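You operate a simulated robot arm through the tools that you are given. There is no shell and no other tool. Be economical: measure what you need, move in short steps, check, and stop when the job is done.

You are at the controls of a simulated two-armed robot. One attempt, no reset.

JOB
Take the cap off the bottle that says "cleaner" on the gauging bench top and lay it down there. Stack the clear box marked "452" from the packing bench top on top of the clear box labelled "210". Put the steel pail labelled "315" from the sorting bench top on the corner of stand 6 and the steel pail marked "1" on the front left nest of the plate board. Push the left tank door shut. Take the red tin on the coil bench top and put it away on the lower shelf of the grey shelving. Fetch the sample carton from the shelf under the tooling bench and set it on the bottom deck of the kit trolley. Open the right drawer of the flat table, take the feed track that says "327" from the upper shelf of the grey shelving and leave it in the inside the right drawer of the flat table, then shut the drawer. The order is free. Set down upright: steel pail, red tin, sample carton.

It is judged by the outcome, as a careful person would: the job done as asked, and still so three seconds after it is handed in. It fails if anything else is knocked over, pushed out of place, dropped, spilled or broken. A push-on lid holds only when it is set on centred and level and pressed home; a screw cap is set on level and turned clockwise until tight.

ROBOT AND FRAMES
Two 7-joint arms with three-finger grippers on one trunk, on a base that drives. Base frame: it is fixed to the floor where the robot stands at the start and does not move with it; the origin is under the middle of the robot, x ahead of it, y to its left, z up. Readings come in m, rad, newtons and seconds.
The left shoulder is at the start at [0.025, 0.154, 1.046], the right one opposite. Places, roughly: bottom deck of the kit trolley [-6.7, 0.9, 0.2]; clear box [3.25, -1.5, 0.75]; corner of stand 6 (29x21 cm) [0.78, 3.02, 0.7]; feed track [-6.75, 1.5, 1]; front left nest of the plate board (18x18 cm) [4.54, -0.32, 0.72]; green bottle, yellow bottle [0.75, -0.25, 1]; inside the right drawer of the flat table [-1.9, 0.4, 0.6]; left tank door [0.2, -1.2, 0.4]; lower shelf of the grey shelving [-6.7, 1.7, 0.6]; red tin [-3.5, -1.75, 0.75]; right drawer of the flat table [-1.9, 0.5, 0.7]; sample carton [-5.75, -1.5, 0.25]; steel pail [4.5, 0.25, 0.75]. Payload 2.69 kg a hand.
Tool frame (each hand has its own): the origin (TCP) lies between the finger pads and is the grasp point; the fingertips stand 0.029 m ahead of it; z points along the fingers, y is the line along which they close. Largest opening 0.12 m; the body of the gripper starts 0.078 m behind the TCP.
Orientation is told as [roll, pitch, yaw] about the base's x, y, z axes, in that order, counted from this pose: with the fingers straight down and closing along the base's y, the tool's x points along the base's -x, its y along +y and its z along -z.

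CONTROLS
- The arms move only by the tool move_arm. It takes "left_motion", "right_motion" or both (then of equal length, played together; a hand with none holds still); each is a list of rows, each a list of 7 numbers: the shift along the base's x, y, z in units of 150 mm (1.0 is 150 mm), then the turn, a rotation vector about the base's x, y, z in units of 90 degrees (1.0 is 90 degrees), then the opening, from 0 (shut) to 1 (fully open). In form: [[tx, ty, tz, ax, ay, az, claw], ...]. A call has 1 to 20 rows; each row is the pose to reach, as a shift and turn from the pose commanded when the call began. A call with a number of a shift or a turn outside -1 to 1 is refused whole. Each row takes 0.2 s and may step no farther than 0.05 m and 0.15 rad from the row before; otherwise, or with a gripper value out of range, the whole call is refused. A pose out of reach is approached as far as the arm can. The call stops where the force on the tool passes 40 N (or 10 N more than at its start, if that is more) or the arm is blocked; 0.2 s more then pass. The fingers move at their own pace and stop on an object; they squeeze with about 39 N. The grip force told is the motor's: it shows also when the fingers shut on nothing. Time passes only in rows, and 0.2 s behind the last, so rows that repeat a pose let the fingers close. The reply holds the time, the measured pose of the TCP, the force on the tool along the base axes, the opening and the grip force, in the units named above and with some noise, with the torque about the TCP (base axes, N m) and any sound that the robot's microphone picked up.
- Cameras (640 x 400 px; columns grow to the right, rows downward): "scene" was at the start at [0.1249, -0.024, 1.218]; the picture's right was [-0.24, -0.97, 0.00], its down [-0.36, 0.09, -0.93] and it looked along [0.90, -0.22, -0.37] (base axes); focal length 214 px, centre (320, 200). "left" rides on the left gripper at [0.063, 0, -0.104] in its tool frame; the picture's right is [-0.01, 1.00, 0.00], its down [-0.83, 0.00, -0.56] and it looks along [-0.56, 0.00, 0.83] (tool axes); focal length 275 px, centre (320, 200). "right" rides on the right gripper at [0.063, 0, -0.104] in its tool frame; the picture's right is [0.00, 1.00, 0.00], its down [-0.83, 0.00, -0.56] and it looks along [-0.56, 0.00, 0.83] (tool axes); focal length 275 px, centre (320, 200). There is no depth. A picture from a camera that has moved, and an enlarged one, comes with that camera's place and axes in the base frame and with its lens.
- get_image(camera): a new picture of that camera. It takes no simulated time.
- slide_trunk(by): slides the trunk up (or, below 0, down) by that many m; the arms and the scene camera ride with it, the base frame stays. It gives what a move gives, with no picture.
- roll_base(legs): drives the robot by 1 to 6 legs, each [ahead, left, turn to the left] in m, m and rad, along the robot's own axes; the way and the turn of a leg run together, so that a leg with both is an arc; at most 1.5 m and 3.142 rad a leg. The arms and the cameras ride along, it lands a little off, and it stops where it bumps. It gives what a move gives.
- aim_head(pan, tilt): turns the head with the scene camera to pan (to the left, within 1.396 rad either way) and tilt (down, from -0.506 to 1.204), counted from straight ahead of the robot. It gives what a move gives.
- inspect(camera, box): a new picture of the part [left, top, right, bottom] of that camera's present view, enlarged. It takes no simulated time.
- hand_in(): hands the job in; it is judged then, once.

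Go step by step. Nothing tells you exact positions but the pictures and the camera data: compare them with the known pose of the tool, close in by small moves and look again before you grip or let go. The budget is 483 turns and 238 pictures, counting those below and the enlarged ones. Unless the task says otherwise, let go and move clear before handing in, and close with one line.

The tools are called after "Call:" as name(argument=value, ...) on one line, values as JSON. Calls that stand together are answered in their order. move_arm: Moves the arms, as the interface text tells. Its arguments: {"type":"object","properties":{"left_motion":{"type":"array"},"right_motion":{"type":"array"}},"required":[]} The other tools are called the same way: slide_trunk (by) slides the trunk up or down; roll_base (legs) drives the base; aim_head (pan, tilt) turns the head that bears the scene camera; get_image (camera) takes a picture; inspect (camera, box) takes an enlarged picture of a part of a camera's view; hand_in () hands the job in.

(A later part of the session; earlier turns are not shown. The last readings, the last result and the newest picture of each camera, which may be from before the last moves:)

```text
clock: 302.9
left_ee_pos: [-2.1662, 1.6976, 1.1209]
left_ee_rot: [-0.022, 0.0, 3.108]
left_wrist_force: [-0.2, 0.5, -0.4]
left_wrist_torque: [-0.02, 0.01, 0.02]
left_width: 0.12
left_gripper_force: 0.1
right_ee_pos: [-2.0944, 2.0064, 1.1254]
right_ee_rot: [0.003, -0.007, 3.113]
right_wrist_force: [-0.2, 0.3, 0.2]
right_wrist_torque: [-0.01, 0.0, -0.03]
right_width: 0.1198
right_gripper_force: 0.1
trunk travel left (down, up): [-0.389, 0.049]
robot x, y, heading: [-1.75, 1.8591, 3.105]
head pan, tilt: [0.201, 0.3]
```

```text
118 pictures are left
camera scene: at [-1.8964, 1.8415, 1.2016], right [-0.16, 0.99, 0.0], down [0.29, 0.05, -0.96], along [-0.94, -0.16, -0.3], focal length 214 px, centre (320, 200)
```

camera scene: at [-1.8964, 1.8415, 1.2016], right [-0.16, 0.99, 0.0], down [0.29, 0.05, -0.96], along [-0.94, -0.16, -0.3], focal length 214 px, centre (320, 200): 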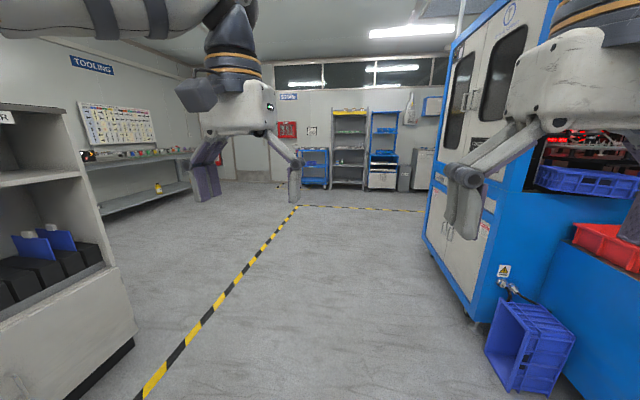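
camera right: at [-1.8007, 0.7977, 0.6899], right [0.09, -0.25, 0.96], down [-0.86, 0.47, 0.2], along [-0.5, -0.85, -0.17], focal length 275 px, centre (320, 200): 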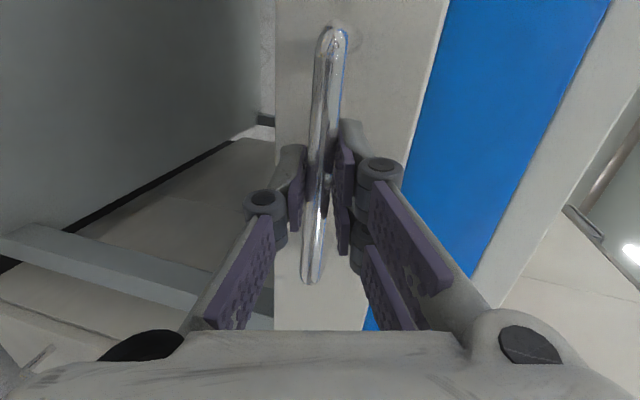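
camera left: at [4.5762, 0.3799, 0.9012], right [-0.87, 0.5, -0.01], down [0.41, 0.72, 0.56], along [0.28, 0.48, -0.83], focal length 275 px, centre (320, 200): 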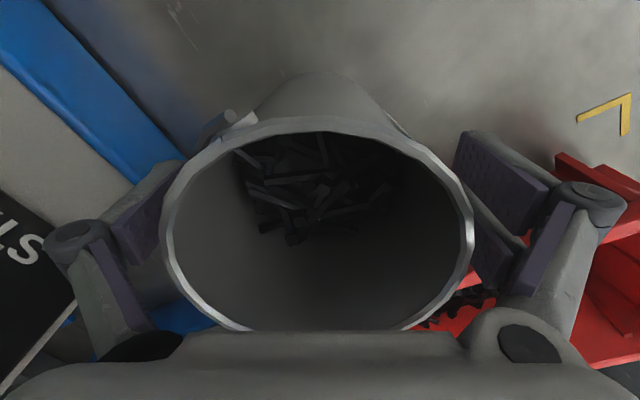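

I drive further along the hall past the air dryer, then turn left toward the coil bench.

Call:
roll_base(legs=[[1.4, 0, 0.036], [0.3, 0, 0], [0, 0, 1.571]])

Call:
aim_head(pan=0, tilt=0.3)

Call:
get_image(camera="scene")

```text
clock: 315.4
left_ee_pos: [-3.2511, 1.4616, 1.12]
left_ee_rot: [-0.022, 0.0, -1.542]
left_wrist_force: [-0.4, 0.3, 0.3]
left_wrist_torque: [-0.01, 0.03, 0.02]
left_width: 0.1199
left_gripper_force: 0.1
right_ee_pos: [-3.5637, 1.5129, 1.1248]
right_ee_rot: [0.004, -0.008, -1.534]
right_wrist_force: [0.1, -1.0, -0.4]
right_wrist_torque: [0.03, -0.01, 0.0]
right_width: 0.1201
right_gripper_force: 0.2
trunk travel left (down, up): [-0.389, 0.049]
robot x, y, heading: [-3.4374, 1.8688, -1.545]
head pan, tilt: [0.201, 0.3]
```

```text
clock: 316.1
left_ee_pos: [-3.2512, 1.4619, 1.1211]
left_ee_rot: [-0.022, 0.0, -1.542]
left_wrist_force: [-0.6, 0.2, 0.4]
left_wrist_torque: [0.0, -0.03, 0.01]
left_width: 0.1197
left_gripper_force: 0.1
right_ee_pos: [-3.5653, 1.5141, 1.1256]
right_ee_rot: [0.004, -0.005, -1.535]
right_wrist_force: [-0.2, 0.7, 0.3]
right_wrist_torque: [0.02, 0.01, 0.0]
right_width: 0.1201
right_gripper_force: 0.0
trunk travel left (down, up): [-0.389, 0.049]
robot x, y, heading: [-3.4398, 1.8691, -1.539]
head pan, tilt: [0.0, 0.3]
```

```text
117 pictures are left
camera scene: at [-3.4347, 1.7188, 1.2017], right [-1.0, -0.03, 0.0], down [-0.01, 0.3, -0.96], along [0.03, -0.95, -0.3], focal length 214 px, centre (320, 200)
```

scene: 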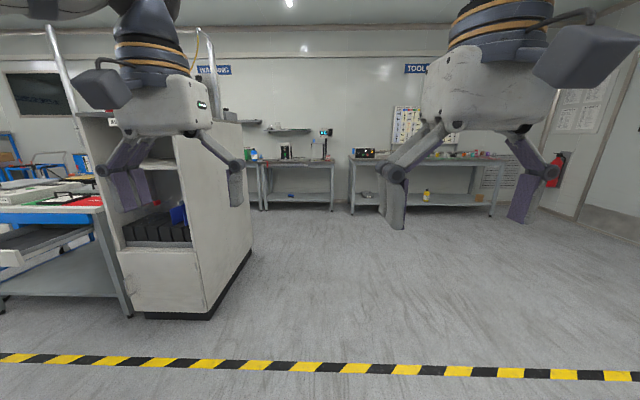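

The coil bench is straight ahead; drive forward 2.5 m and look.

Call:
roll_base(legs=[[1.3, 0, -0.03], [1.2, 0, 0]])

Call:
aim_head(pan=0, tilt=0.45)

Call:
get_image(camera="scene")

```text
clock: 328.5
left_ee_pos: [-3.2027, -1.0844, 1.12]
left_ee_rot: [-0.023, 0.0, -1.553]
left_wrist_force: [0.2, 0.3, -0.1]
left_wrist_torque: [-0.01, -0.02, -0.03]
left_width: 0.1198
left_gripper_force: 0.1
right_ee_pos: [-3.5179, -1.03, 1.1252]
right_ee_rot: [0.003, -0.007, -1.548]
right_wrist_force: [0.2, 0.1, -0.3]
right_wrist_torque: [0.04, -0.02, -0.01]
right_width: 0.1199
right_gripper_force: 0.0
trunk travel left (down, up): [-0.389, 0.049]
robot x, y, heading: [-3.3862, -0.6744, -1.557]
head pan, tilt: [0.0, 0.3]
```

```text
clock: 329.2
left_ee_pos: [-3.2038, -1.0849, 1.1209]
left_ee_rot: [-0.023, 0.0, -1.553]
left_wrist_force: [-0.1, -0.1, -0.4]
left_wrist_torque: [-0.02, 0.03, -0.01]
left_width: 0.1204
left_gripper_force: 0.1
right_ee_pos: [-3.5173, -1.0299, 1.1258]
right_ee_rot: [0.004, -0.008, -1.546]
right_wrist_force: [0.2, 0.2, 0.5]
right_wrist_torque: [0.01, 0.0, 0.0]
right_width: 0.1202
right_gripper_force: 0.0
trunk travel left (down, up): [-0.389, 0.049]
robot x, y, heading: [-3.3848, -0.6725, -1.555]
head pan, tilt: [0.0, 0.45]
```

```text
116 pictures are left
camera scene: at [-3.3853, -0.824, 1.1878], right [-1.0, -0.02, 0.0], down [-0.01, 0.43, -0.9], along [0.02, -0.9, -0.43], focal length 214 px, centre (320, 200)
```

scene: 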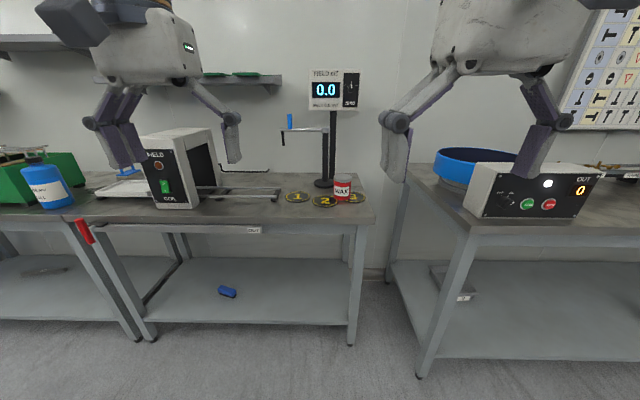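

Call:
inspect(camera="scene", box=[270, 150, 390, 230])

```text
5.00 times, centred on (330, 190) of scene
camera zoom: at [-3.3853, -0.824, 1.1878], right [-1.0, -0.02, 0.0], down [-0.01, 0.43, -0.9], along [0.02, -0.9, -0.43], focal length 1072 px, centre (270, 250)
```

zoom: 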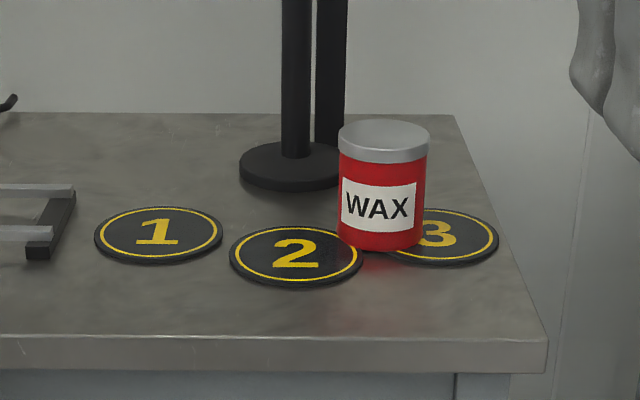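

The red tin "WAX" stands at about (-3.48,-1.83) on the coil bench, top mats beside it. I approach with the right hand lined up.

Call:
roll_base(legs=[[0.58, 0.04, -0.014]])

Call:
slide_trunk(by=-0.1)

Call:
get_image(camera="scene")

Call:
get_image(camera="right")

```text
clock: 332.5
left_ee_pos: [-3.1546, -1.6654, 1.1205]
left_ee_rot: [-0.023, 0.0, -1.551]
left_wrist_force: [-0.3, 0.9, -0.4]
left_wrist_torque: [-0.01, -0.02, 0.01]
left_width: 0.1199
left_gripper_force: 0.0
right_ee_pos: [-3.4675, -1.6084, 1.1244]
right_ee_rot: [0.003, -0.008, -1.545]
right_wrist_force: [-0.2, -0.3, -0.4]
right_wrist_torque: [0.03, -0.05, -0.01]
right_width: 0.12
right_gripper_force: 0.2
trunk travel left (down, up): [-0.389, 0.049]
robot x, y, heading: [-3.332, -1.2558, -1.555]
head pan, tilt: [0.0, 0.45]
```

```text
clock: 333.9
left_ee_pos: [-3.1551, -1.6639, 1.0211]
left_ee_rot: [-0.022, -0.001, -1.552]
left_wrist_force: [0.0, 0.4, 0.3]
left_wrist_torque: [-0.03, -0.01, 0.05]
left_width: 0.1198
left_gripper_force: 0.1
right_ee_pos: [-3.4674, -1.6096, 1.0249]
right_ee_rot: [0.004, -0.009, -1.547]
right_wrist_force: [-0.1, -0.1, -1.2]
right_wrist_torque: [-0.04, -0.01, -0.01]
right_width: 0.12
right_gripper_force: 0.2
trunk travel left (down, up): [-0.289, 0.149]
robot x, y, heading: [-3.338, -1.2561, -1.555]
head pan, tilt: [0.0, 0.45]
```

```text
114 pictures are left
camera scene: at [-3.3351, -1.4456, 1.076], right [-1.0, -0.02, 0.0], down [-0.01, 0.43, -0.9], along [0.02, -0.9, -0.44], focal length 214 px, centre (320, 200)
```

scene: 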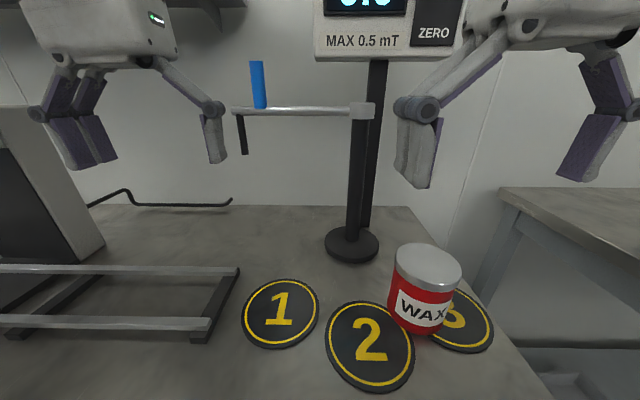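

```text
113 pictures are left
camera right: at [-3.4702, -1.545, 1.1305], right [1.0, 0.03, 0.0], down [0.02, -0.83, 0.56], along [0.02, -0.56, -0.83], focal length 275 px, centre (320, 200)
```

right: 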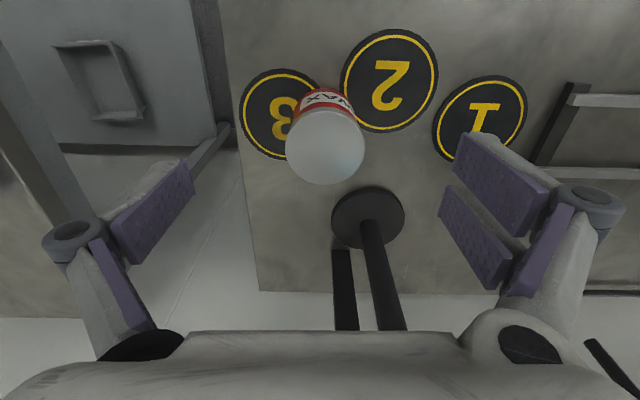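

The tin: lid centre (-3.462,-1.647,0.89), Ø≈0.074, height ≈0.08, bench top ≈0.81. I back up 0.1 m and pitch the right hand 45° toward it.

Call:
roll_base(legs=[[-0.1, 0, 0]])

Call:
move_arm(right_motion=[[0, 0, 0, -0.085, 0, 0, 1], [0, -0.05, 0, -0.17, 0, 0, 1], [0, -0.1, 0, -0.255, 0, 0, 1], [0, -0.15, -0.1, -0.34, 0, 0, 1], [0, -0.2, -0.2, -0.425, 0, 0, 1], [0.03, -0.2, -0.3, -0.5, 0, -0.015, 1]])

Call:
get_image(camera="right")

Call:
get_image(camera="scene")

```text
clock: 335.0
left_ee_pos: [-3.1559, -1.5632, 1.0201]
left_ee_rot: [-0.023, -0.001, -1.55]
left_wrist_force: [-0.1, -0.9, 0.1]
left_wrist_torque: [-0.03, 0.0, 0.0]
left_width: 0.12
left_gripper_force: 0.0
right_ee_pos: [-3.4692, -1.5079, 1.0255]
right_ee_rot: [0.004, -0.009, -1.544]
right_wrist_force: [1.0, 0.4, 0.5]
right_wrist_torque: [-0.04, -0.01, -0.01]
right_width: 0.1199
right_gripper_force: 0.1
trunk travel left (down, up): [-0.289, 0.149]
robot x, y, heading: [-3.3383, -1.158, -1.554]
head pan, tilt: [0.0, 0.45]
```

```text
clock: 336.4
left_ee_pos: [-3.1553, -1.5634, 1.0211]
left_ee_rot: [-0.022, 0.002, -1.551]
left_wrist_force: [0.2, 0.0, 0.0]
left_wrist_torque: [-0.02, 0.0, 0.0]
left_width: 0.12
left_gripper_force: 0.0
right_ee_pos: [-3.4644, -1.5381, 0.9814]
right_ee_rot: [-0.008, -0.795, -1.567]
right_wrist_force: [0.1, -0.1, -0.2]
right_wrist_torque: [0.0, -0.02, 0.0]
right_width: 0.1199
right_gripper_force: 0.1
trunk travel left (down, up): [-0.289, 0.149]
robot x, y, heading: [-3.3359, -1.1531, -1.547]
head pan, tilt: [0.0, 0.45]
```

```text
112 pictures are left
camera right: at [-3.4649, -1.4189, 1.0103], right [1.0, 0.0, -0.01], down [0.01, -0.19, 0.98], along [0.0, -0.98, -0.19], focal length 275 px, centre (320, 200)
```

right: 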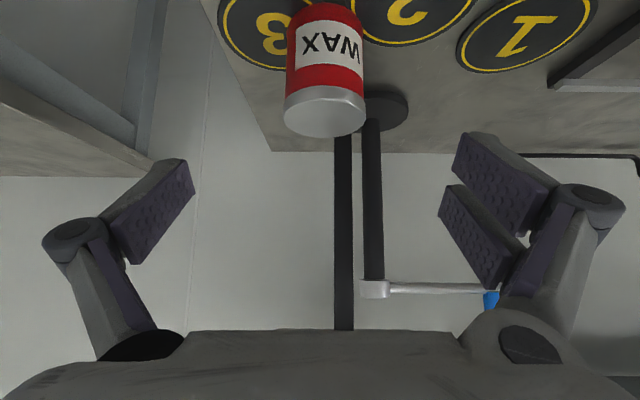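

```text
111 pictures are left
camera scene: at [-3.3365, -1.3448, 1.076], right [-1.0, -0.02, 0.0], down [-0.01, 0.44, -0.9], along [0.02, -0.9, -0.44], focal length 214 px, centre (320, 200)
```

scene: 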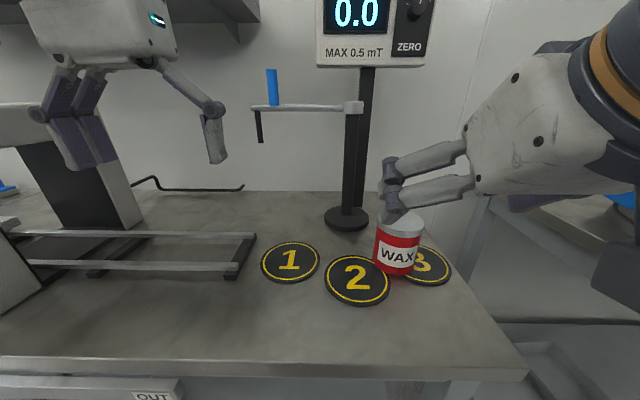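

Aligned in x. I advance down along the pointing direction to straddle the tin.

Call:
move_arm(right_motion=[[0.03, 0, -0.22, 0, 0, 0, 1], [0.03, -0.165, -0.385, 0, 0, 0, 1], [0.03, -0.33, -0.55, 0, 0, 0, 1], [0.03, -0.5, -0.71, 0, 0, 0, 1], [0.03, -0.66, -0.87, 0, 0, 0, 1]])

Call:
get_image(camera="right")

Call:
get_image(camera="scene")

```text
clock: 337.6
left_ee_pos: [-3.1562, -1.5637, 1.0198]
left_ee_rot: [-0.023, 0.0, -1.551]
left_wrist_force: [-0.4, 0.6, -0.6]
left_wrist_torque: [0.0, -0.02, -0.01]
left_width: 0.1199
left_gripper_force: 0.1
right_ee_pos: [-3.4634, -1.6374, 0.8487]
right_ee_rot: [-0.009, -0.791, -1.565]
right_wrist_force: [-0.3, 0.9, -0.7]
right_wrist_torque: [0.0, -0.01, 0.0]
right_width: 0.1198
right_gripper_force: 0.1
trunk travel left (down, up): [-0.289, 0.149]
robot x, y, heading: [-3.3382, -1.1535, -1.552]
head pan, tilt: [0.0, 0.45]
```

```text
110 pictures are left
camera right: at [-3.4633, -1.5191, 0.8789], right [1.0, 0.0, -0.01], down [0.01, -0.19, 0.98], along [0.0, -0.98, -0.19], focal length 275 px, centre (320, 200)
```

right: 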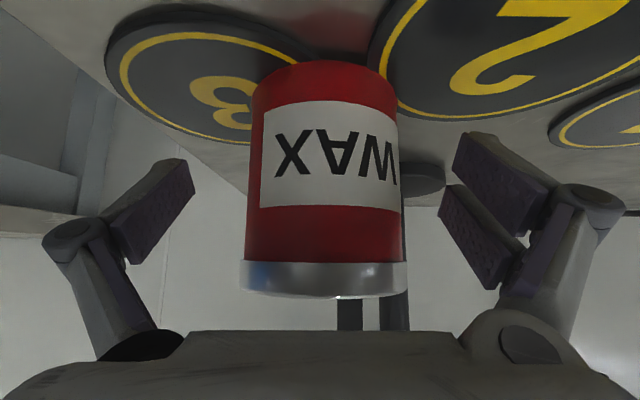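

```text
109 pictures are left
camera scene: at [-3.3365, -1.345, 1.076], right [-1.0, -0.02, 0.0], down [-0.01, 0.44, -0.9], along [0.02, -0.9, -0.44], focal length 214 px, centre (320, 200)
```

scene: 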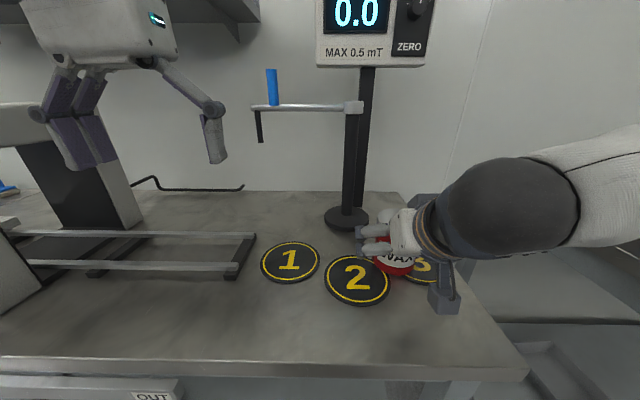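

The tin is centred. Close and lift.

Call:
move_arm(right_motion=[[0, 0, 0, 0, 0, 0, 0.8], [0, 0, 0, 0, 0, 0, 0.65], [0, 0, 0, 0, 0, 0, 0.5], [0, 0, 0, 0, 0, 0, 0.4], [0, 0, 0, 0, 0, 0, 0.4], [0, 0, 0.1, 0, 0, 0, 0.4], [0, 0, 0.3, 0, 0, 0, 0.4], [0, 0, 0.55, 0, 0, 0, 0.4]])

Call:
get_image(camera="right")

Call:
get_image(camera="scene")

```text
clock: 339.4
left_ee_pos: [-3.1557, -1.5642, 1.0204]
left_ee_rot: [-0.022, -0.002, -1.549]
left_wrist_force: [-0.5, 0.1, -0.4]
left_wrist_torque: [0.0, -0.02, 0.01]
left_width: 0.1202
left_gripper_force: 0.1
right_ee_pos: [-3.4586, -1.6372, 0.9336]
right_ee_rot: [-0.008, -0.794, -1.564]
right_wrist_force: [0.7, -0.2, -3.4]
right_wrist_torque: [0.09, 0.0, -0.02]
right_width: 0.0722
right_gripper_force: 38.9
trunk travel left (down, up): [-0.289, 0.149]
robot x, y, heading: [-3.339, -1.1553, -1.551]
head pan, tilt: [0.0, 0.45]
```

```text
108 pictures are left
camera right: at [-3.4592, -1.5185, 0.9625], right [1.0, 0.0, -0.01], down [0.01, -0.19, 0.98], along [0.0, -0.98, -0.19], focal length 275 px, centre (320, 200)
```

right: 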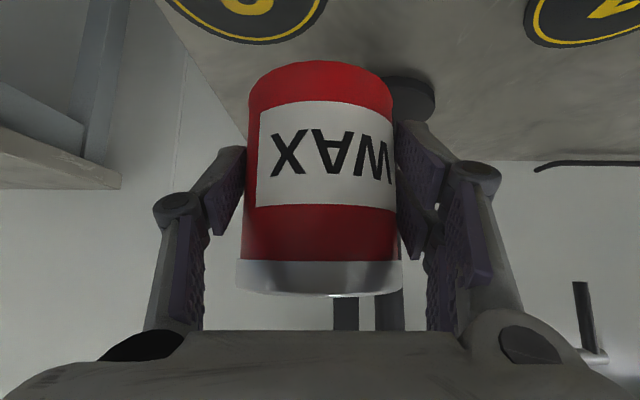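

```text
107 pictures are left
camera scene: at [-3.3365, -1.3449, 1.076], right [-1.0, -0.02, 0.0], down [-0.01, 0.44, -0.9], along [0.02, -0.9, -0.44], focal length 214 px, centre (320, 200)
```

scene: 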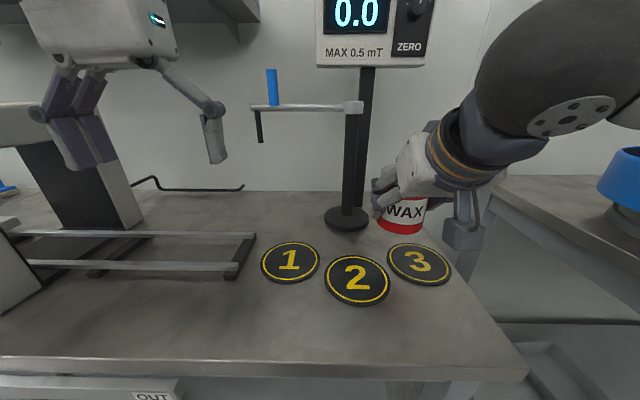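

The tin is held level. I back off, raise the trunk slightly and sidestep right toward the tooling bench.

Call:
roll_base(legs=[[-0.55, 0, -0.02]])

Call:
slide_trunk(by=0.1)

Call:
roll_base(legs=[[0, -1.2, 0], [0, -1.1, 0]])

Call:
aim_head(pan=0, tilt=0.6)

Call:
get_image(camera="scene")

```text
clock: 342.6
left_ee_pos: [-3.1706, -1.0118, 1.0216]
left_ee_rot: [-0.022, -0.001, -1.575]
left_wrist_force: [0.4, 0.5, 0.6]
left_wrist_torque: [-0.02, 0.04, 0.02]
left_width: 0.12
left_gripper_force: 0.0
right_ee_pos: [-3.4737, -1.079, 0.9327]
right_ee_rot: [-0.011, -0.793, -1.59]
right_wrist_force: [-0.5, 0.4, -3.7]
right_wrist_torque: [0.1, 0.06, -0.02]
right_width: 0.072
right_gripper_force: 39.2
trunk travel left (down, up): [-0.289, 0.149]
robot x, y, heading: [-3.3427, -0.602, -1.579]
head pan, tilt: [0.0, 0.45]
```

```text
clock: 343.9
left_ee_pos: [-3.169, -1.0154, 1.1203]
left_ee_rot: [-0.022, 0.001, -1.576]
left_wrist_force: [0.1, 0.4, 0.0]
left_wrist_torque: [0.02, -0.01, 0.01]
left_width: 0.12
left_gripper_force: 0.0
right_ee_pos: [-3.474, -1.0791, 1.0312]
right_ee_rot: [-0.009, -0.791, -1.589]
right_wrist_force: [0.5, -0.6, -4.4]
right_wrist_torque: [0.05, -0.01, -0.03]
right_width: 0.0725
right_gripper_force: 39.4
trunk travel left (down, up): [-0.389, 0.049]
robot x, y, heading: [-3.3431, -0.6016, -1.585]
head pan, tilt: [0.0, 0.45]
```

```text
clock: 361.6
left_ee_pos: [-5.4398, -1.0378, 1.1208]
left_ee_rot: [-0.021, 0.0, -1.547]
left_wrist_force: [0.2, 0.6, 0.2]
left_wrist_torque: [-0.03, -0.03, 0.0]
left_width: 0.1198
left_gripper_force: 0.1
right_ee_pos: [-5.7444, -1.1131, 1.0337]
right_ee_rot: [-0.01, -0.792, -1.557]
right_wrist_force: [-0.3, -0.2, -3.5]
right_wrist_torque: [0.08, 0.03, 0.0]
right_width: 0.0723
right_gripper_force: 39.1
trunk travel left (down, up): [-0.389, 0.049]
robot x, y, heading: [-5.6246, -0.6277, -1.55]
head pan, tilt: [0.0, 0.45]
```

```text
clock: 362.3
left_ee_pos: [-5.4409, -1.038, 1.1206]
left_ee_rot: [-0.023, 0.0, -1.544]
left_wrist_force: [-0.2, 0.6, -0.3]
left_wrist_torque: [0.01, 0.03, 0.0]
left_width: 0.1198
left_gripper_force: 0.0
right_ee_pos: [-5.742, -1.1138, 1.0335]
right_ee_rot: [-0.009, -0.792, -1.557]
right_wrist_force: [-0.5, 0.3, -3.3]
right_wrist_torque: [0.03, 0.02, 0.01]
right_width: 0.0723
right_gripper_force: 38.8
trunk travel left (down, up): [-0.389, 0.049]
robot x, y, heading: [-5.6268, -0.6291, -1.548]
head pan, tilt: [0.0, 0.6]
```

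```text
106 pictures are left
camera scene: at [-5.624, -0.775, 1.1742], right [-1.0, -0.03, 0.0], down [-0.01, 0.56, -0.83], along [0.02, -0.82, -0.56], focal length 214 px, centre (320, 200)
```

scene: 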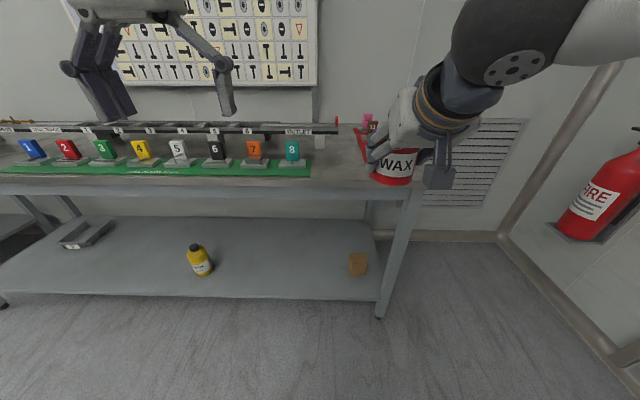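

Call:
inspect(camera="scene", box=[310, 230, 410, 320])

```text
4.44 times, centred on (360, 275) of scene
camera zoom: at [-5.624, -0.775, 1.1742], right [-1.0, -0.03, 0.0], down [-0.01, 0.56, -0.83], along [0.02, -0.82, -0.56], focal length 953 px, centre (142, -133)
```

zoom: 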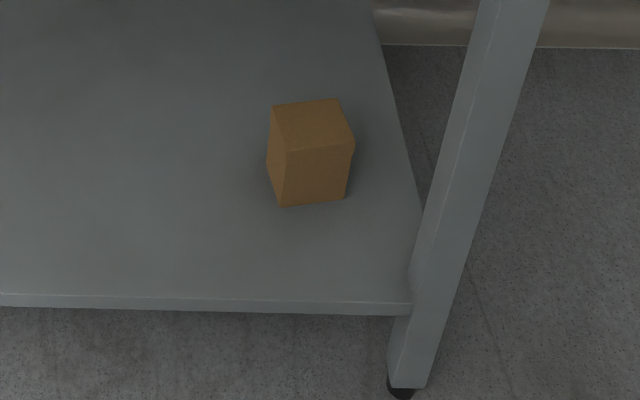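

The sample carton (≈7.7×7×10 cm) stands on the lower shelf at about (-5.815,-1.555), shelf z≈0.16; the bench leg is at x -5.93, y -1.38. I pull the tin hand in, then sidestep so the left hand faces the carton and the tin hand clears the bench end.

Call:
move_arm(right_motion=[[-0.1, 0.2, 0.05, 0, 0, 0, 0.4], [-0.2, 0.45, 0.1, 0, 0, 0, 0.4], [-0.25, 0.7, 0.1, 0, 0, 0, 0.4]])

Call:
roll_base(legs=[[0.27, -0.33, -0.023]])

Call:
get_image(camera="scene")

```text
clock: 363.1
left_ee_pos: [-5.441, -1.0375, 1.1203]
left_ee_rot: [-0.021, -0.002, -1.545]
left_wrist_force: [-0.1, 0.6, 0.5]
left_wrist_torque: [0.0, -0.04, 0.0]
left_width: 0.1202
left_gripper_force: 0.1
right_ee_pos: [-5.7804, -1.0065, 1.0459]
right_ee_rot: [-0.01, -0.794, -1.558]
right_wrist_force: [-0.6, 0.3, -3.5]
right_wrist_torque: [0.06, 0.05, 0.0]
right_width: 0.0724
right_gripper_force: 39.2
trunk travel left (down, up): [-0.389, 0.049]
robot x, y, heading: [-5.6275, -0.6281, -1.546]
head pan, tilt: [0.0, 0.6]
```

```text
clock: 366.2
left_ee_pos: [-5.7755, -1.3162, 1.1198]
left_ee_rot: [-0.022, -0.001, -1.571]
left_wrist_force: [-0.2, -0.7, -1.1]
left_wrist_torque: [-0.02, 0.03, 0.01]
left_width: 0.12
left_gripper_force: 0.0
right_ee_pos: [-6.1169, -1.2779, 1.0468]
right_ee_rot: [-0.01, -0.791, -1.587]
right_wrist_force: [-0.3, 0.2, -3.2]
right_wrist_torque: [0.05, -0.01, 0.02]
right_width: 0.0724
right_gripper_force: 39.6
trunk travel left (down, up): [-0.389, 0.049]
robot x, y, heading: [-5.9495, -0.9049, -1.573]
head pan, tilt: [0.0, 0.6]
```

```text
104 pictures are left
camera scene: at [-5.9537, -1.0495, 1.1742], right [-1.0, 0.0, 0.0], down [0.0, 0.57, -0.82], along [0.0, -0.82, -0.57], focal length 214 px, centre (320, 200)
```

scene: 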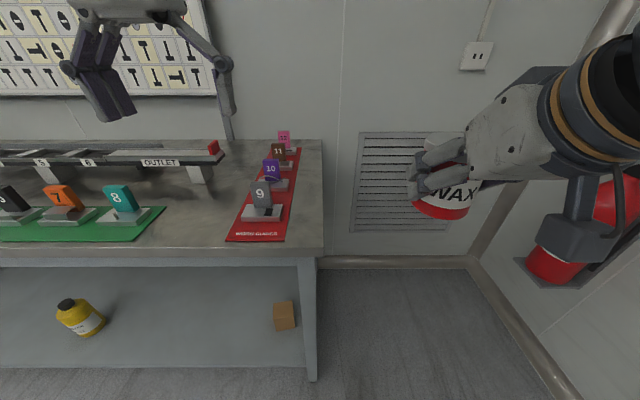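

Bench edge is near the left hand, so I pull the left hand back before lowering the trunk.

Call:
move_arm(left_motion=[[0, 0.3, -0.1, 0, 0, 0, 1], [0, 0.6, -0.2, 0, 0, 0, 1], [0, 0.9, -0.3, 0, 0, 0, 1]])

Call:
slide_trunk(by=-0.18)

Call:
get_image(camera="scene")

```text
clock: 367.0
left_ee_pos: [-5.7767, -1.1815, 1.0764]
left_ee_rot: [-0.022, -0.002, -1.572]
left_wrist_force: [1.1, 0.0, -0.1]
left_wrist_torque: [-0.05, -0.01, 0.02]
left_width: 0.1202
left_gripper_force: 0.1
right_ee_pos: [-6.1153, -1.2772, 1.0462]
right_ee_rot: [-0.008, -0.792, -1.585]
right_wrist_force: [-0.3, 0.8, -4.6]
right_wrist_torque: [0.04, -0.01, -0.02]
right_width: 0.0722
right_gripper_force: 39.0
trunk travel left (down, up): [-0.389, 0.049]
robot x, y, heading: [-5.9507, -0.9016, -1.572]
head pan, tilt: [0.0, 0.6]
```

```text
clock: 369.0
left_ee_pos: [-5.7772, -1.1823, 0.8952]
left_ee_rot: [-0.023, -0.003, -1.571]
left_wrist_force: [0.4, 0.0, -0.1]
left_wrist_torque: [0.03, -0.01, 0.0]
left_width: 0.1198
left_gripper_force: 0.1
right_ee_pos: [-6.1151, -1.2782, 0.866]
right_ee_rot: [-0.01, -0.792, -1.587]
right_wrist_force: [-0.3, -0.2, -3.7]
right_wrist_torque: [0.08, -0.01, -0.01]
right_width: 0.0724
right_gripper_force: 38.8
trunk travel left (down, up): [-0.209, 0.229]
robot x, y, heading: [-5.9468, -0.9031, -1.574]
head pan, tilt: [0.0, 0.6]
```

```text
103 pictures are left
camera scene: at [-5.9536, -1.1107, 0.9831], right [-1.0, 0.0, 0.0], down [0.0, 0.56, -0.83], along [0.0, -0.83, -0.56], focal length 214 px, centre (320, 200)
```

scene: 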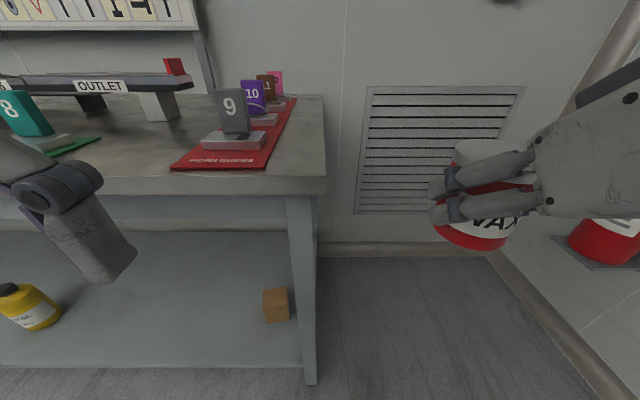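

Call:
slide_trunk(by=-0.19)

Call:
get_image(camera="scene")

```text
clock: 371.1
left_ee_pos: [-5.7772, -1.2131, 0.6899]
left_ee_rot: [-0.023, 0.082, -1.57]
left_wrist_force: [-1.1, 0.7, 0.6]
left_wrist_torque: [0.0, 0.01, -0.01]
left_width: 0.1201
left_gripper_force: 0.0
right_ee_pos: [-6.1156, -1.3014, 0.6607]
right_ee_rot: [-0.012, -0.724, -1.585]
right_wrist_force: [1.0, -0.6, -3.5]
right_wrist_torque: [0.05, 0.01, -0.02]
right_width: 0.0722
right_gripper_force: 39.4
trunk travel left (down, up): [-0.019, 0.419]
robot x, y, heading: [-5.9494, -0.9044, -1.575]
head pan, tilt: [0.0, 0.6]
```

```text
102 pictures are left
camera scene: at [-5.9537, -1.1765, 0.7768], right [-1.0, 0.0, 0.0], down [0.0, 0.56, -0.83], along [0.0, -0.83, -0.56], focal length 214 px, centre (320, 200)
```

scene: 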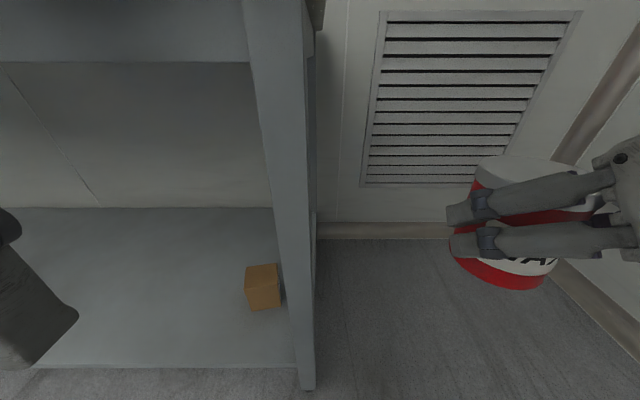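

Call:
inspect(camera="scene", box=[220, 240, 340, 400])

```text
2.50 times, centred on (280, 320) of scene
camera zoom: at [-5.9537, -1.1765, 0.7768], right [-1.0, 0.0, 0.0], down [0.0, 0.56, -0.83], along [0.0, -0.83, -0.56], focal length 536 px, centre (420, -100)
```

zoom: 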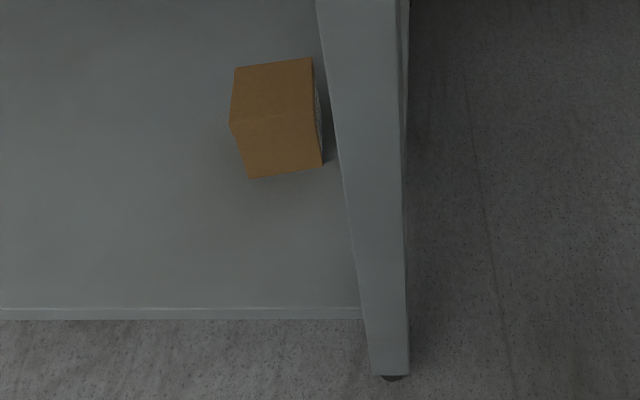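

Better triangulation: carton centre (-5.803,-1.524), z 0.205–0.307, yaw ≈10°. I pitch the left hand 45° forward while lowering in front of the shelf.

Call:
move_arm(left_motion=[[0, 0, -0.1, -0.09, 0, 0, 1], [0, -0.05, -0.2, -0.18, 0, 0, 1], [0, -0.1, -0.4, -0.27, 0, 0, 1], [0, -0.2, -0.6, -0.36, 0, 0, 0.9], [0, -0.3, -0.8, -0.45, 0, 0, 0.85], [0, -0.4, -0.95, -0.54, 0, 0, 0.85]])

Call:
get_image(camera="scene")

```text
clock: 372.5
left_ee_pos: [-5.8209, -1.3591, 0.6079]
left_ee_rot: [-0.021, -0.764, -1.573]
left_wrist_force: [0.2, 0.4, 0.4]
left_wrist_torque: [-0.01, -0.01, -0.01]
left_width: 0.1016
left_gripper_force: 0.0
left hand out of reach, approached as far as the arm can: row 4, 5, 6
right_ee_pos: [-6.1155, -1.3018, 0.6608]
right_ee_rot: [-0.013, -0.724, -1.585]
right_wrist_force: [0.0, -0.2, -3.6]
right_wrist_torque: [0.06, 0.02, 0.02]
right_width: 0.0721
right_gripper_force: 39.1
trunk travel left (down, up): [-0.019, 0.419]
robot x, y, heading: [-5.952, -0.9036, -1.573]
head pan, tilt: [0.0, 0.6]
```

```text
100 pictures are left
camera scene: at [-5.9537, -1.1767, 0.7767], right [-1.0, 0.0, 0.0], down [0.0, 0.57, -0.82], along [0.0, -0.82, -0.57], focal length 214 px, centre (320, 200)
```

scene: 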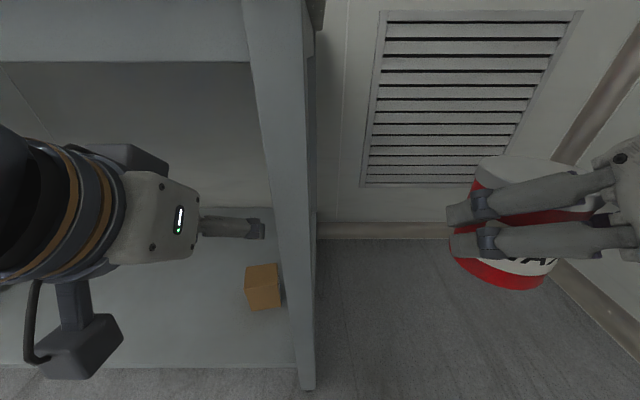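

The arm can't fold that low close in; I try going down farther forward, keeping x clear of the leg.

Call:
move_arm(left_motion=[[0.12, 0, -0.15, 0, 0, 0, 0.85], [0.23, -0.05, -0.35, 0, 0, 0, 0.85], [0.23, -0.15, -0.6, 0, 0, 0, 0.85], [0.23, -0.25, -0.85, 0, 0, 0, 0.85]])

Call:
get_image(camera="scene")

```text
clock: 373.5
left_ee_pos: [-5.786, -1.4094, 0.4824]
left_ee_rot: [-0.019, -0.766, -1.574]
left_wrist_force: [1.0, 0.3, 0.3]
left_wrist_torque: [-0.02, 0.0, 0.0]
left_width: 0.1019
left_gripper_force: 0.0
left hand out of reach, approached as far as the arm can: row 1, 2, 3, 4
right_ee_pos: [-6.1152, -1.301, 0.661]
right_ee_rot: [-0.013, -0.724, -1.584]
right_wrist_force: [0.3, -1.3, -3.6]
right_wrist_torque: [0.06, -0.01, 0.0]
right_width: 0.0724
right_gripper_force: 39.5
trunk travel left (down, up): [-0.019, 0.419]
robot x, y, heading: [-5.9485, -0.9058, -1.569]
head pan, tilt: [0.0, 0.6]
```

```text
99 pictures are left
camera scene: at [-5.9537, -1.1766, 0.7767], right [-1.0, 0.0, 0.0], down [0.0, 0.57, -0.82], along [0.0, -0.82, -0.57], focal length 214 px, centre (320, 200)
```

scene: 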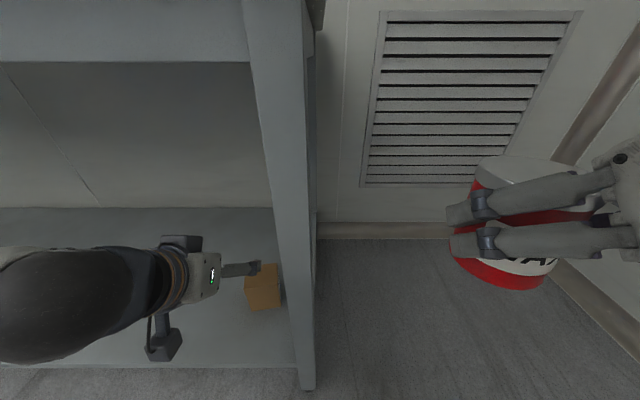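

Good. Continue down, then forward-down along the pointing direction, stopping just short to check.

Call:
move_arm(left_motion=[[0, 0, -0.25, 0, 0, 0, 0.85], [0, 0, -0.5, 0, 0, 0, 0.85], [0, -0.02, -0.7, 0, 0, 0, 0.85]])

Call:
get_image(camera="left")

```text
clock: 374.3
left_ee_pos: [-5.7866, -1.4122, 0.3743]
left_ee_rot: [-0.023, -0.767, -1.571]
left_wrist_force: [-0.6, 0.3, -1.3]
left_wrist_torque: [0.0, 0.0, 0.03]
left_width: 0.102
left_gripper_force: 0.0
right_ee_pos: [-6.1155, -1.3017, 0.6614]
right_ee_rot: [-0.012, -0.723, -1.585]
right_wrist_force: [-0.4, -0.5, -3.9]
right_wrist_torque: [0.07, 0.07, 0.04]
right_width: 0.072
right_gripper_force: 38.7
trunk travel left (down, up): [-0.019, 0.419]
robot x, y, heading: [-5.949, -0.9029, -1.568]
head pan, tilt: [0.0, 0.6]
```

```text
98 pictures are left
camera left: at [-5.7834, -1.2937, 0.4064], right [1.0, -0.02, -0.01], down [0.01, -0.21, 0.98], along [-0.02, -0.98, -0.21], focal length 275 px, centre (320, 200)
```

left: 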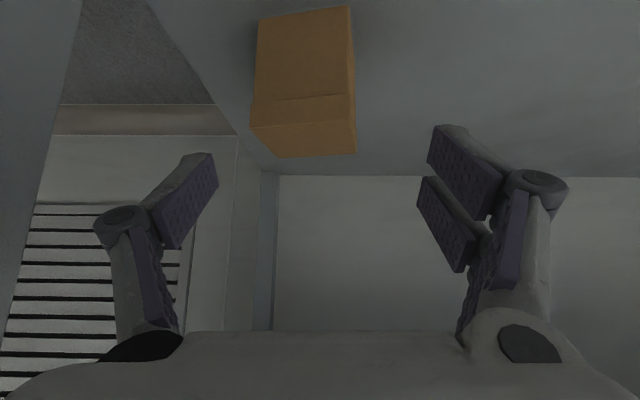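

Carton centre confirmed at x≈-5.80. Advance along the pointing direction with a 16 mm shift.

Call:
move_arm(left_motion=[[-0.05, -0.2, -0.21, 0, 0, 0, 0.85], [-0.107, -0.42, -0.44, 0, 0, 0, 0.85], [-0.107, -0.64, -0.66, 0, 0, 0, 0.85]])

Call:
get_image(camera="left")

Call:
get_image(camera="scene")

```text
clock: 375.1
left_ee_pos: [-5.8067, -1.51, 0.2769]
left_ee_rot: [-0.022, -0.767, -1.571]
left_wrist_force: [0.0, -0.2, -0.3]
left_wrist_torque: [-0.03, -0.03, -0.02]
left_width: 0.1023
left_gripper_force: 0.1
right_ee_pos: [-6.1147, -1.3015, 0.6614]
right_ee_rot: [-0.012, -0.725, -1.586]
right_wrist_force: [0.0, -0.2, -4.0]
right_wrist_torque: [0.04, 0.02, -0.02]
right_width: 0.0721
right_gripper_force: 38.7
trunk travel left (down, up): [-0.019, 0.419]
robot x, y, heading: [-5.9505, -0.9036, -1.57]
head pan, tilt: [0.0, 0.6]
```

```text
97 pictures are left
camera left: at [-5.8029, -1.3914, 0.309], right [1.0, -0.02, -0.01], down [0.01, -0.21, 0.98], along [-0.02, -0.98, -0.21], focal length 275 px, centre (320, 200)
```

left: 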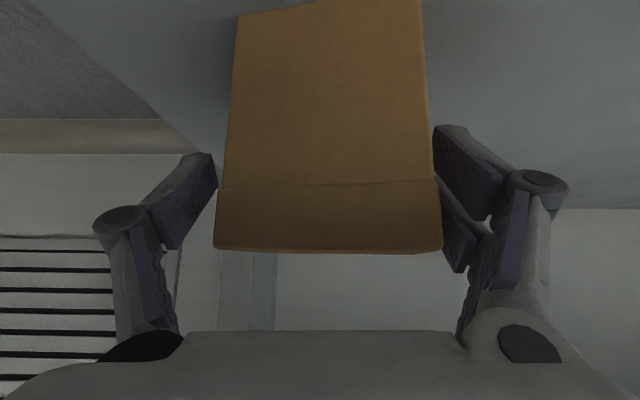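

```text
96 pictures are left
camera scene: at [-5.9537, -1.1766, 0.7767], right [-1.0, 0.0, 0.0], down [0.0, 0.57, -0.82], along [0.0, -0.82, -0.57], focal length 214 px, centre (320, 200)
```

scene: 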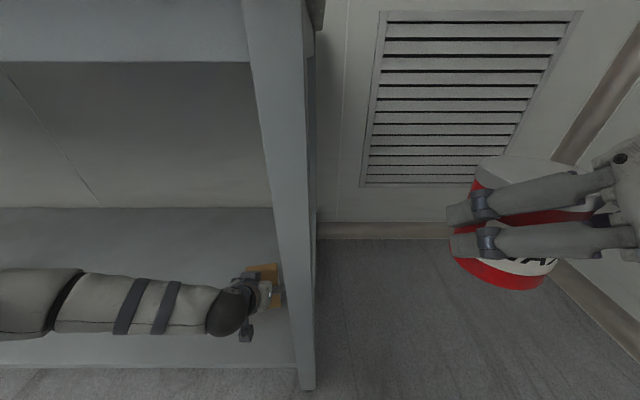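

Nicely centred. Advance 2 cm more, close, and lift slightly.

Call:
move_arm(left_motion=[[0.01, -0.09, -0.09, 0, 0, 0, 0.85], [0.01, -0.09, -0.09, 0, 0, 0, 0.7], [0.01, -0.09, -0.09, 0, 0, 0, 0.6], [0.01, -0.09, -0.09, 0, 0, 0, 0.5], [0.01, -0.09, -0.09, 0, 0, 0, 0.5], [0.01, -0.09, 0, 0, 0, 0, 0.5], [0.01, -0.09, 0.15, 0, 0, 0, 0.5]])

Call:
get_image(camera="left")

```text
clock: 376.7
left_ee_pos: [-5.8023, -1.5193, 0.2985]
left_ee_rot: [-0.021, -0.765, -1.569]
left_wrist_force: [0.0, -0.2, -2.9]
left_wrist_torque: [0.05, -0.01, 0.03]
left_width: 0.0817
left_gripper_force: 38.8
right_ee_pos: [-6.1148, -1.302, 0.6604]
right_ee_rot: [-0.012, -0.724, -1.586]
right_wrist_force: [-1.1, -0.3, -3.3]
right_wrist_torque: [0.01, 0.02, 0.02]
right_width: 0.0724
right_gripper_force: 38.7
trunk travel left (down, up): [-0.019, 0.419]
robot x, y, heading: [-5.9497, -0.907, -1.574]
head pan, tilt: [0.0, 0.6]
```

```text
95 pictures are left
camera left: at [-5.7998, -1.402, 0.3293], right [1.0, -0.02, -0.01], down [0.01, -0.22, 0.98], along [-0.02, -0.98, -0.22], focal length 275 px, centre (320, 200)
```

left: 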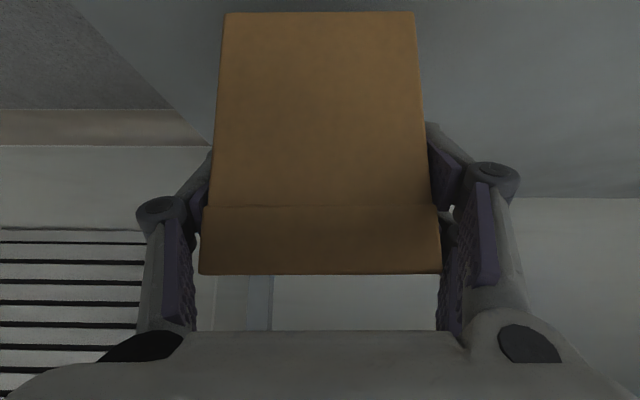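

Carton held. I extract it by driving straight back 0.5 m.

Call:
roll_base(legs=[[-0.5, 0, 0]])

Call:
slide_trunk(by=0.3)

Call:
get_image(camera="scene")

```text
clock: 379.6
left_ee_pos: [-5.8022, -1.0261, 0.2986]
left_ee_rot: [-0.023, -0.766, -1.569]
left_wrist_force: [-0.6, 0.1, -4.4]
left_wrist_torque: [0.05, -0.02, 0.0]
left_width: 0.0818
left_gripper_force: 39.0
right_ee_pos: [-6.1136, -0.807, 0.6612]
right_ee_rot: [-0.013, -0.724, -1.581]
right_wrist_force: [-0.4, 0.1, -2.5]
right_wrist_torque: [0.05, -0.02, 0.04]
right_width: 0.0723
right_gripper_force: 38.6
trunk travel left (down, up): [-0.019, 0.419]
robot x, y, heading: [-5.9482, -0.4082, -1.569]
head pan, tilt: [0.0, 0.6]
```

```text
clock: 382.6
left_ee_pos: [-5.7999, -1.0249, 0.5979]
left_ee_rot: [-0.02, -0.764, -1.568]
left_wrist_force: [1.0, 0.1, -3.9]
left_wrist_torque: [0.05, 0.02, 0.02]
left_width: 0.0814
left_gripper_force: 39.2
right_ee_pos: [-6.1139, -0.8094, 0.9616]
right_ee_rot: [-0.013, -0.724, -1.581]
right_wrist_force: [-0.4, -0.3, -4.5]
right_wrist_torque: [0.06, -0.01, 0.01]
right_width: 0.0722
right_gripper_force: 38.6
trunk travel left (down, up): [-0.319, 0.119]
robot x, y, heading: [-5.9466, -0.4108, -1.573]
head pan, tilt: [0.0, 0.6]
```

```text
94 pictures are left
camera scene: at [-5.9527, -0.589, 1.0931], right [-1.0, 0.0, 0.0], down [0.0, 0.57, -0.82], along [0.0, -0.82, -0.57], focal length 214 px, centre (320, 200)
```

scene: 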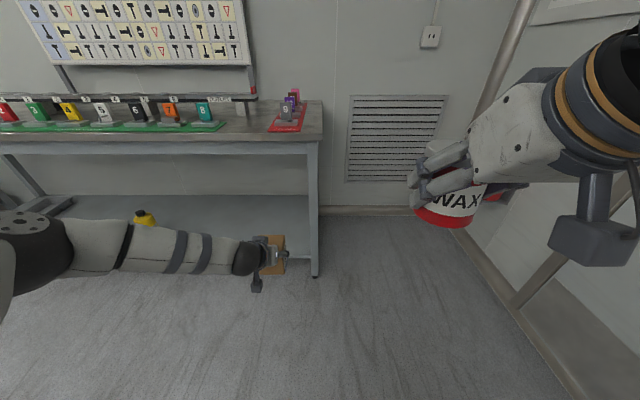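

Both objects held. I back up along +y, shift away from the wall, then turn to face the trolley and shelving.

Call:
roll_base(legs=[[-1.2, 0.45, 0], [0, 0, -1.57]])

Call:
aim_head(pan=0, tilt=0.5)

Call:
get_image(camera="scene")

```text
clock: 392.9
left_ee_pos: [-6.1136, 0.6323, 0.599]
left_ee_rot: [-0.02, -0.766, 3.125]
left_wrist_force: [0.0, -0.4, -4.3]
left_wrist_torque: [-0.03, -0.05, 0.04]
left_width: 0.0818
left_gripper_force: 38.8
right_ee_pos: [-5.8915, 0.9411, 0.9612]
right_ee_rot: [-0.013, -0.724, 3.112]
right_wrist_force: [0.2, -1.0, -3.9]
right_wrist_torque: [-0.01, -0.1, 0.0]
right_width: 0.0722
right_gripper_force: 39.3
trunk travel left (down, up): [-0.319, 0.119]
robot x, y, heading: [-5.4947, 0.7737, 3.121]
head pan, tilt: [0.0, 0.6]
```

```text
clock: 393.5
left_ee_pos: [-6.1143, 0.6326, 0.5985]
left_ee_rot: [-0.021, -0.766, 3.125]
left_wrist_force: [0.3, 0.1, -3.8]
left_wrist_torque: [0.0, -0.02, 0.0]
left_width: 0.0818
left_gripper_force: 38.8
right_ee_pos: [-5.8916, 0.9404, 0.9612]
right_ee_rot: [-0.012, -0.724, 3.112]
right_wrist_force: [-0.6, -0.5, -4.2]
right_wrist_torque: [-0.01, -0.03, -0.02]
right_width: 0.0723
right_gripper_force: 38.6
trunk travel left (down, up): [-0.319, 0.119]
robot x, y, heading: [-5.4942, 0.7713, 3.123]
head pan, tilt: [0.0, 0.499]
```

```text
93 pictures are left
camera scene: at [-5.678, 0.7712, 1.1022], right [0.02, 1.0, 0.0], down [0.48, -0.01, -0.88], along [-0.88, 0.02, -0.48], focal length 214 px, centre (320, 200)
```

scene: 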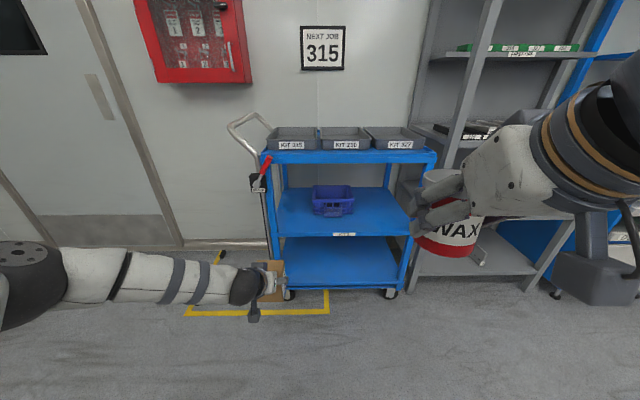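

The kit trolley is ahead: front x≈-6.48, y 0.57–1.25, bottom deck about z 0.15, middle deck about z 0.49. I shift right so the carton faces the deck, then lower the trunk.

Call:
roll_base(legs=[[0, -0.2, 0.018]])

Call:
slide_trunk(by=-0.3)

Call:
get_image(camera="scene")

```text
clock: 395.7
left_ee_pos: [-6.1092, 0.8174, 0.5983]
left_ee_rot: [-0.02, -0.767, -3.139]
left_wrist_force: [0.1, 0.5, -4.3]
left_wrist_torque: [0.02, -0.05, 0.01]
left_width: 0.0819
left_gripper_force: 38.8
right_ee_pos: [-5.8921, 1.1308, 0.9613]
right_ee_rot: [-0.012, -0.724, 3.132]
right_wrist_force: [-0.4, 0.1, -4.2]
right_wrist_torque: [0.0, -0.06, 0.05]
right_width: 0.0724
right_gripper_force: 39.6
trunk travel left (down, up): [-0.319, 0.119]
robot x, y, heading: [-5.4947, 0.9646, -3.143]
head pan, tilt: [0.0, 0.499]
```

```text
clock: 398.7
left_ee_pos: [-6.1096, 0.8181, 0.2994]
left_ee_rot: [-0.022, -0.766, -3.136]
left_wrist_force: [-0.1, 0.1, -4.2]
left_wrist_torque: [0.01, -0.06, -0.01]
left_width: 0.0819
left_gripper_force: 38.2
right_ee_pos: [-5.892, 1.1306, 0.6614]
right_ee_rot: [-0.013, -0.723, 3.133]
right_wrist_force: [0.4, -0.3, -4.2]
right_wrist_torque: [-0.02, -0.04, 0.0]
right_width: 0.0722
right_gripper_force: 38.8
trunk travel left (down, up): [-0.019, 0.419]
robot x, y, heading: [-5.4946, 0.9686, -3.135]
head pan, tilt: [0.0, 0.499]
```

```text
92 pictures are left
camera scene: at [-5.7697, 0.9653, 0.7858], right [0.0, 1.0, 0.0], down [0.48, 0.0, -0.88], along [-0.88, 0.0, -0.48], focal length 214 px, centre (320, 200)
```

scene: 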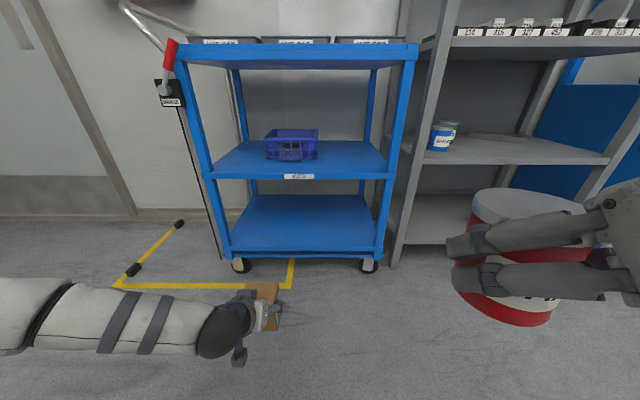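

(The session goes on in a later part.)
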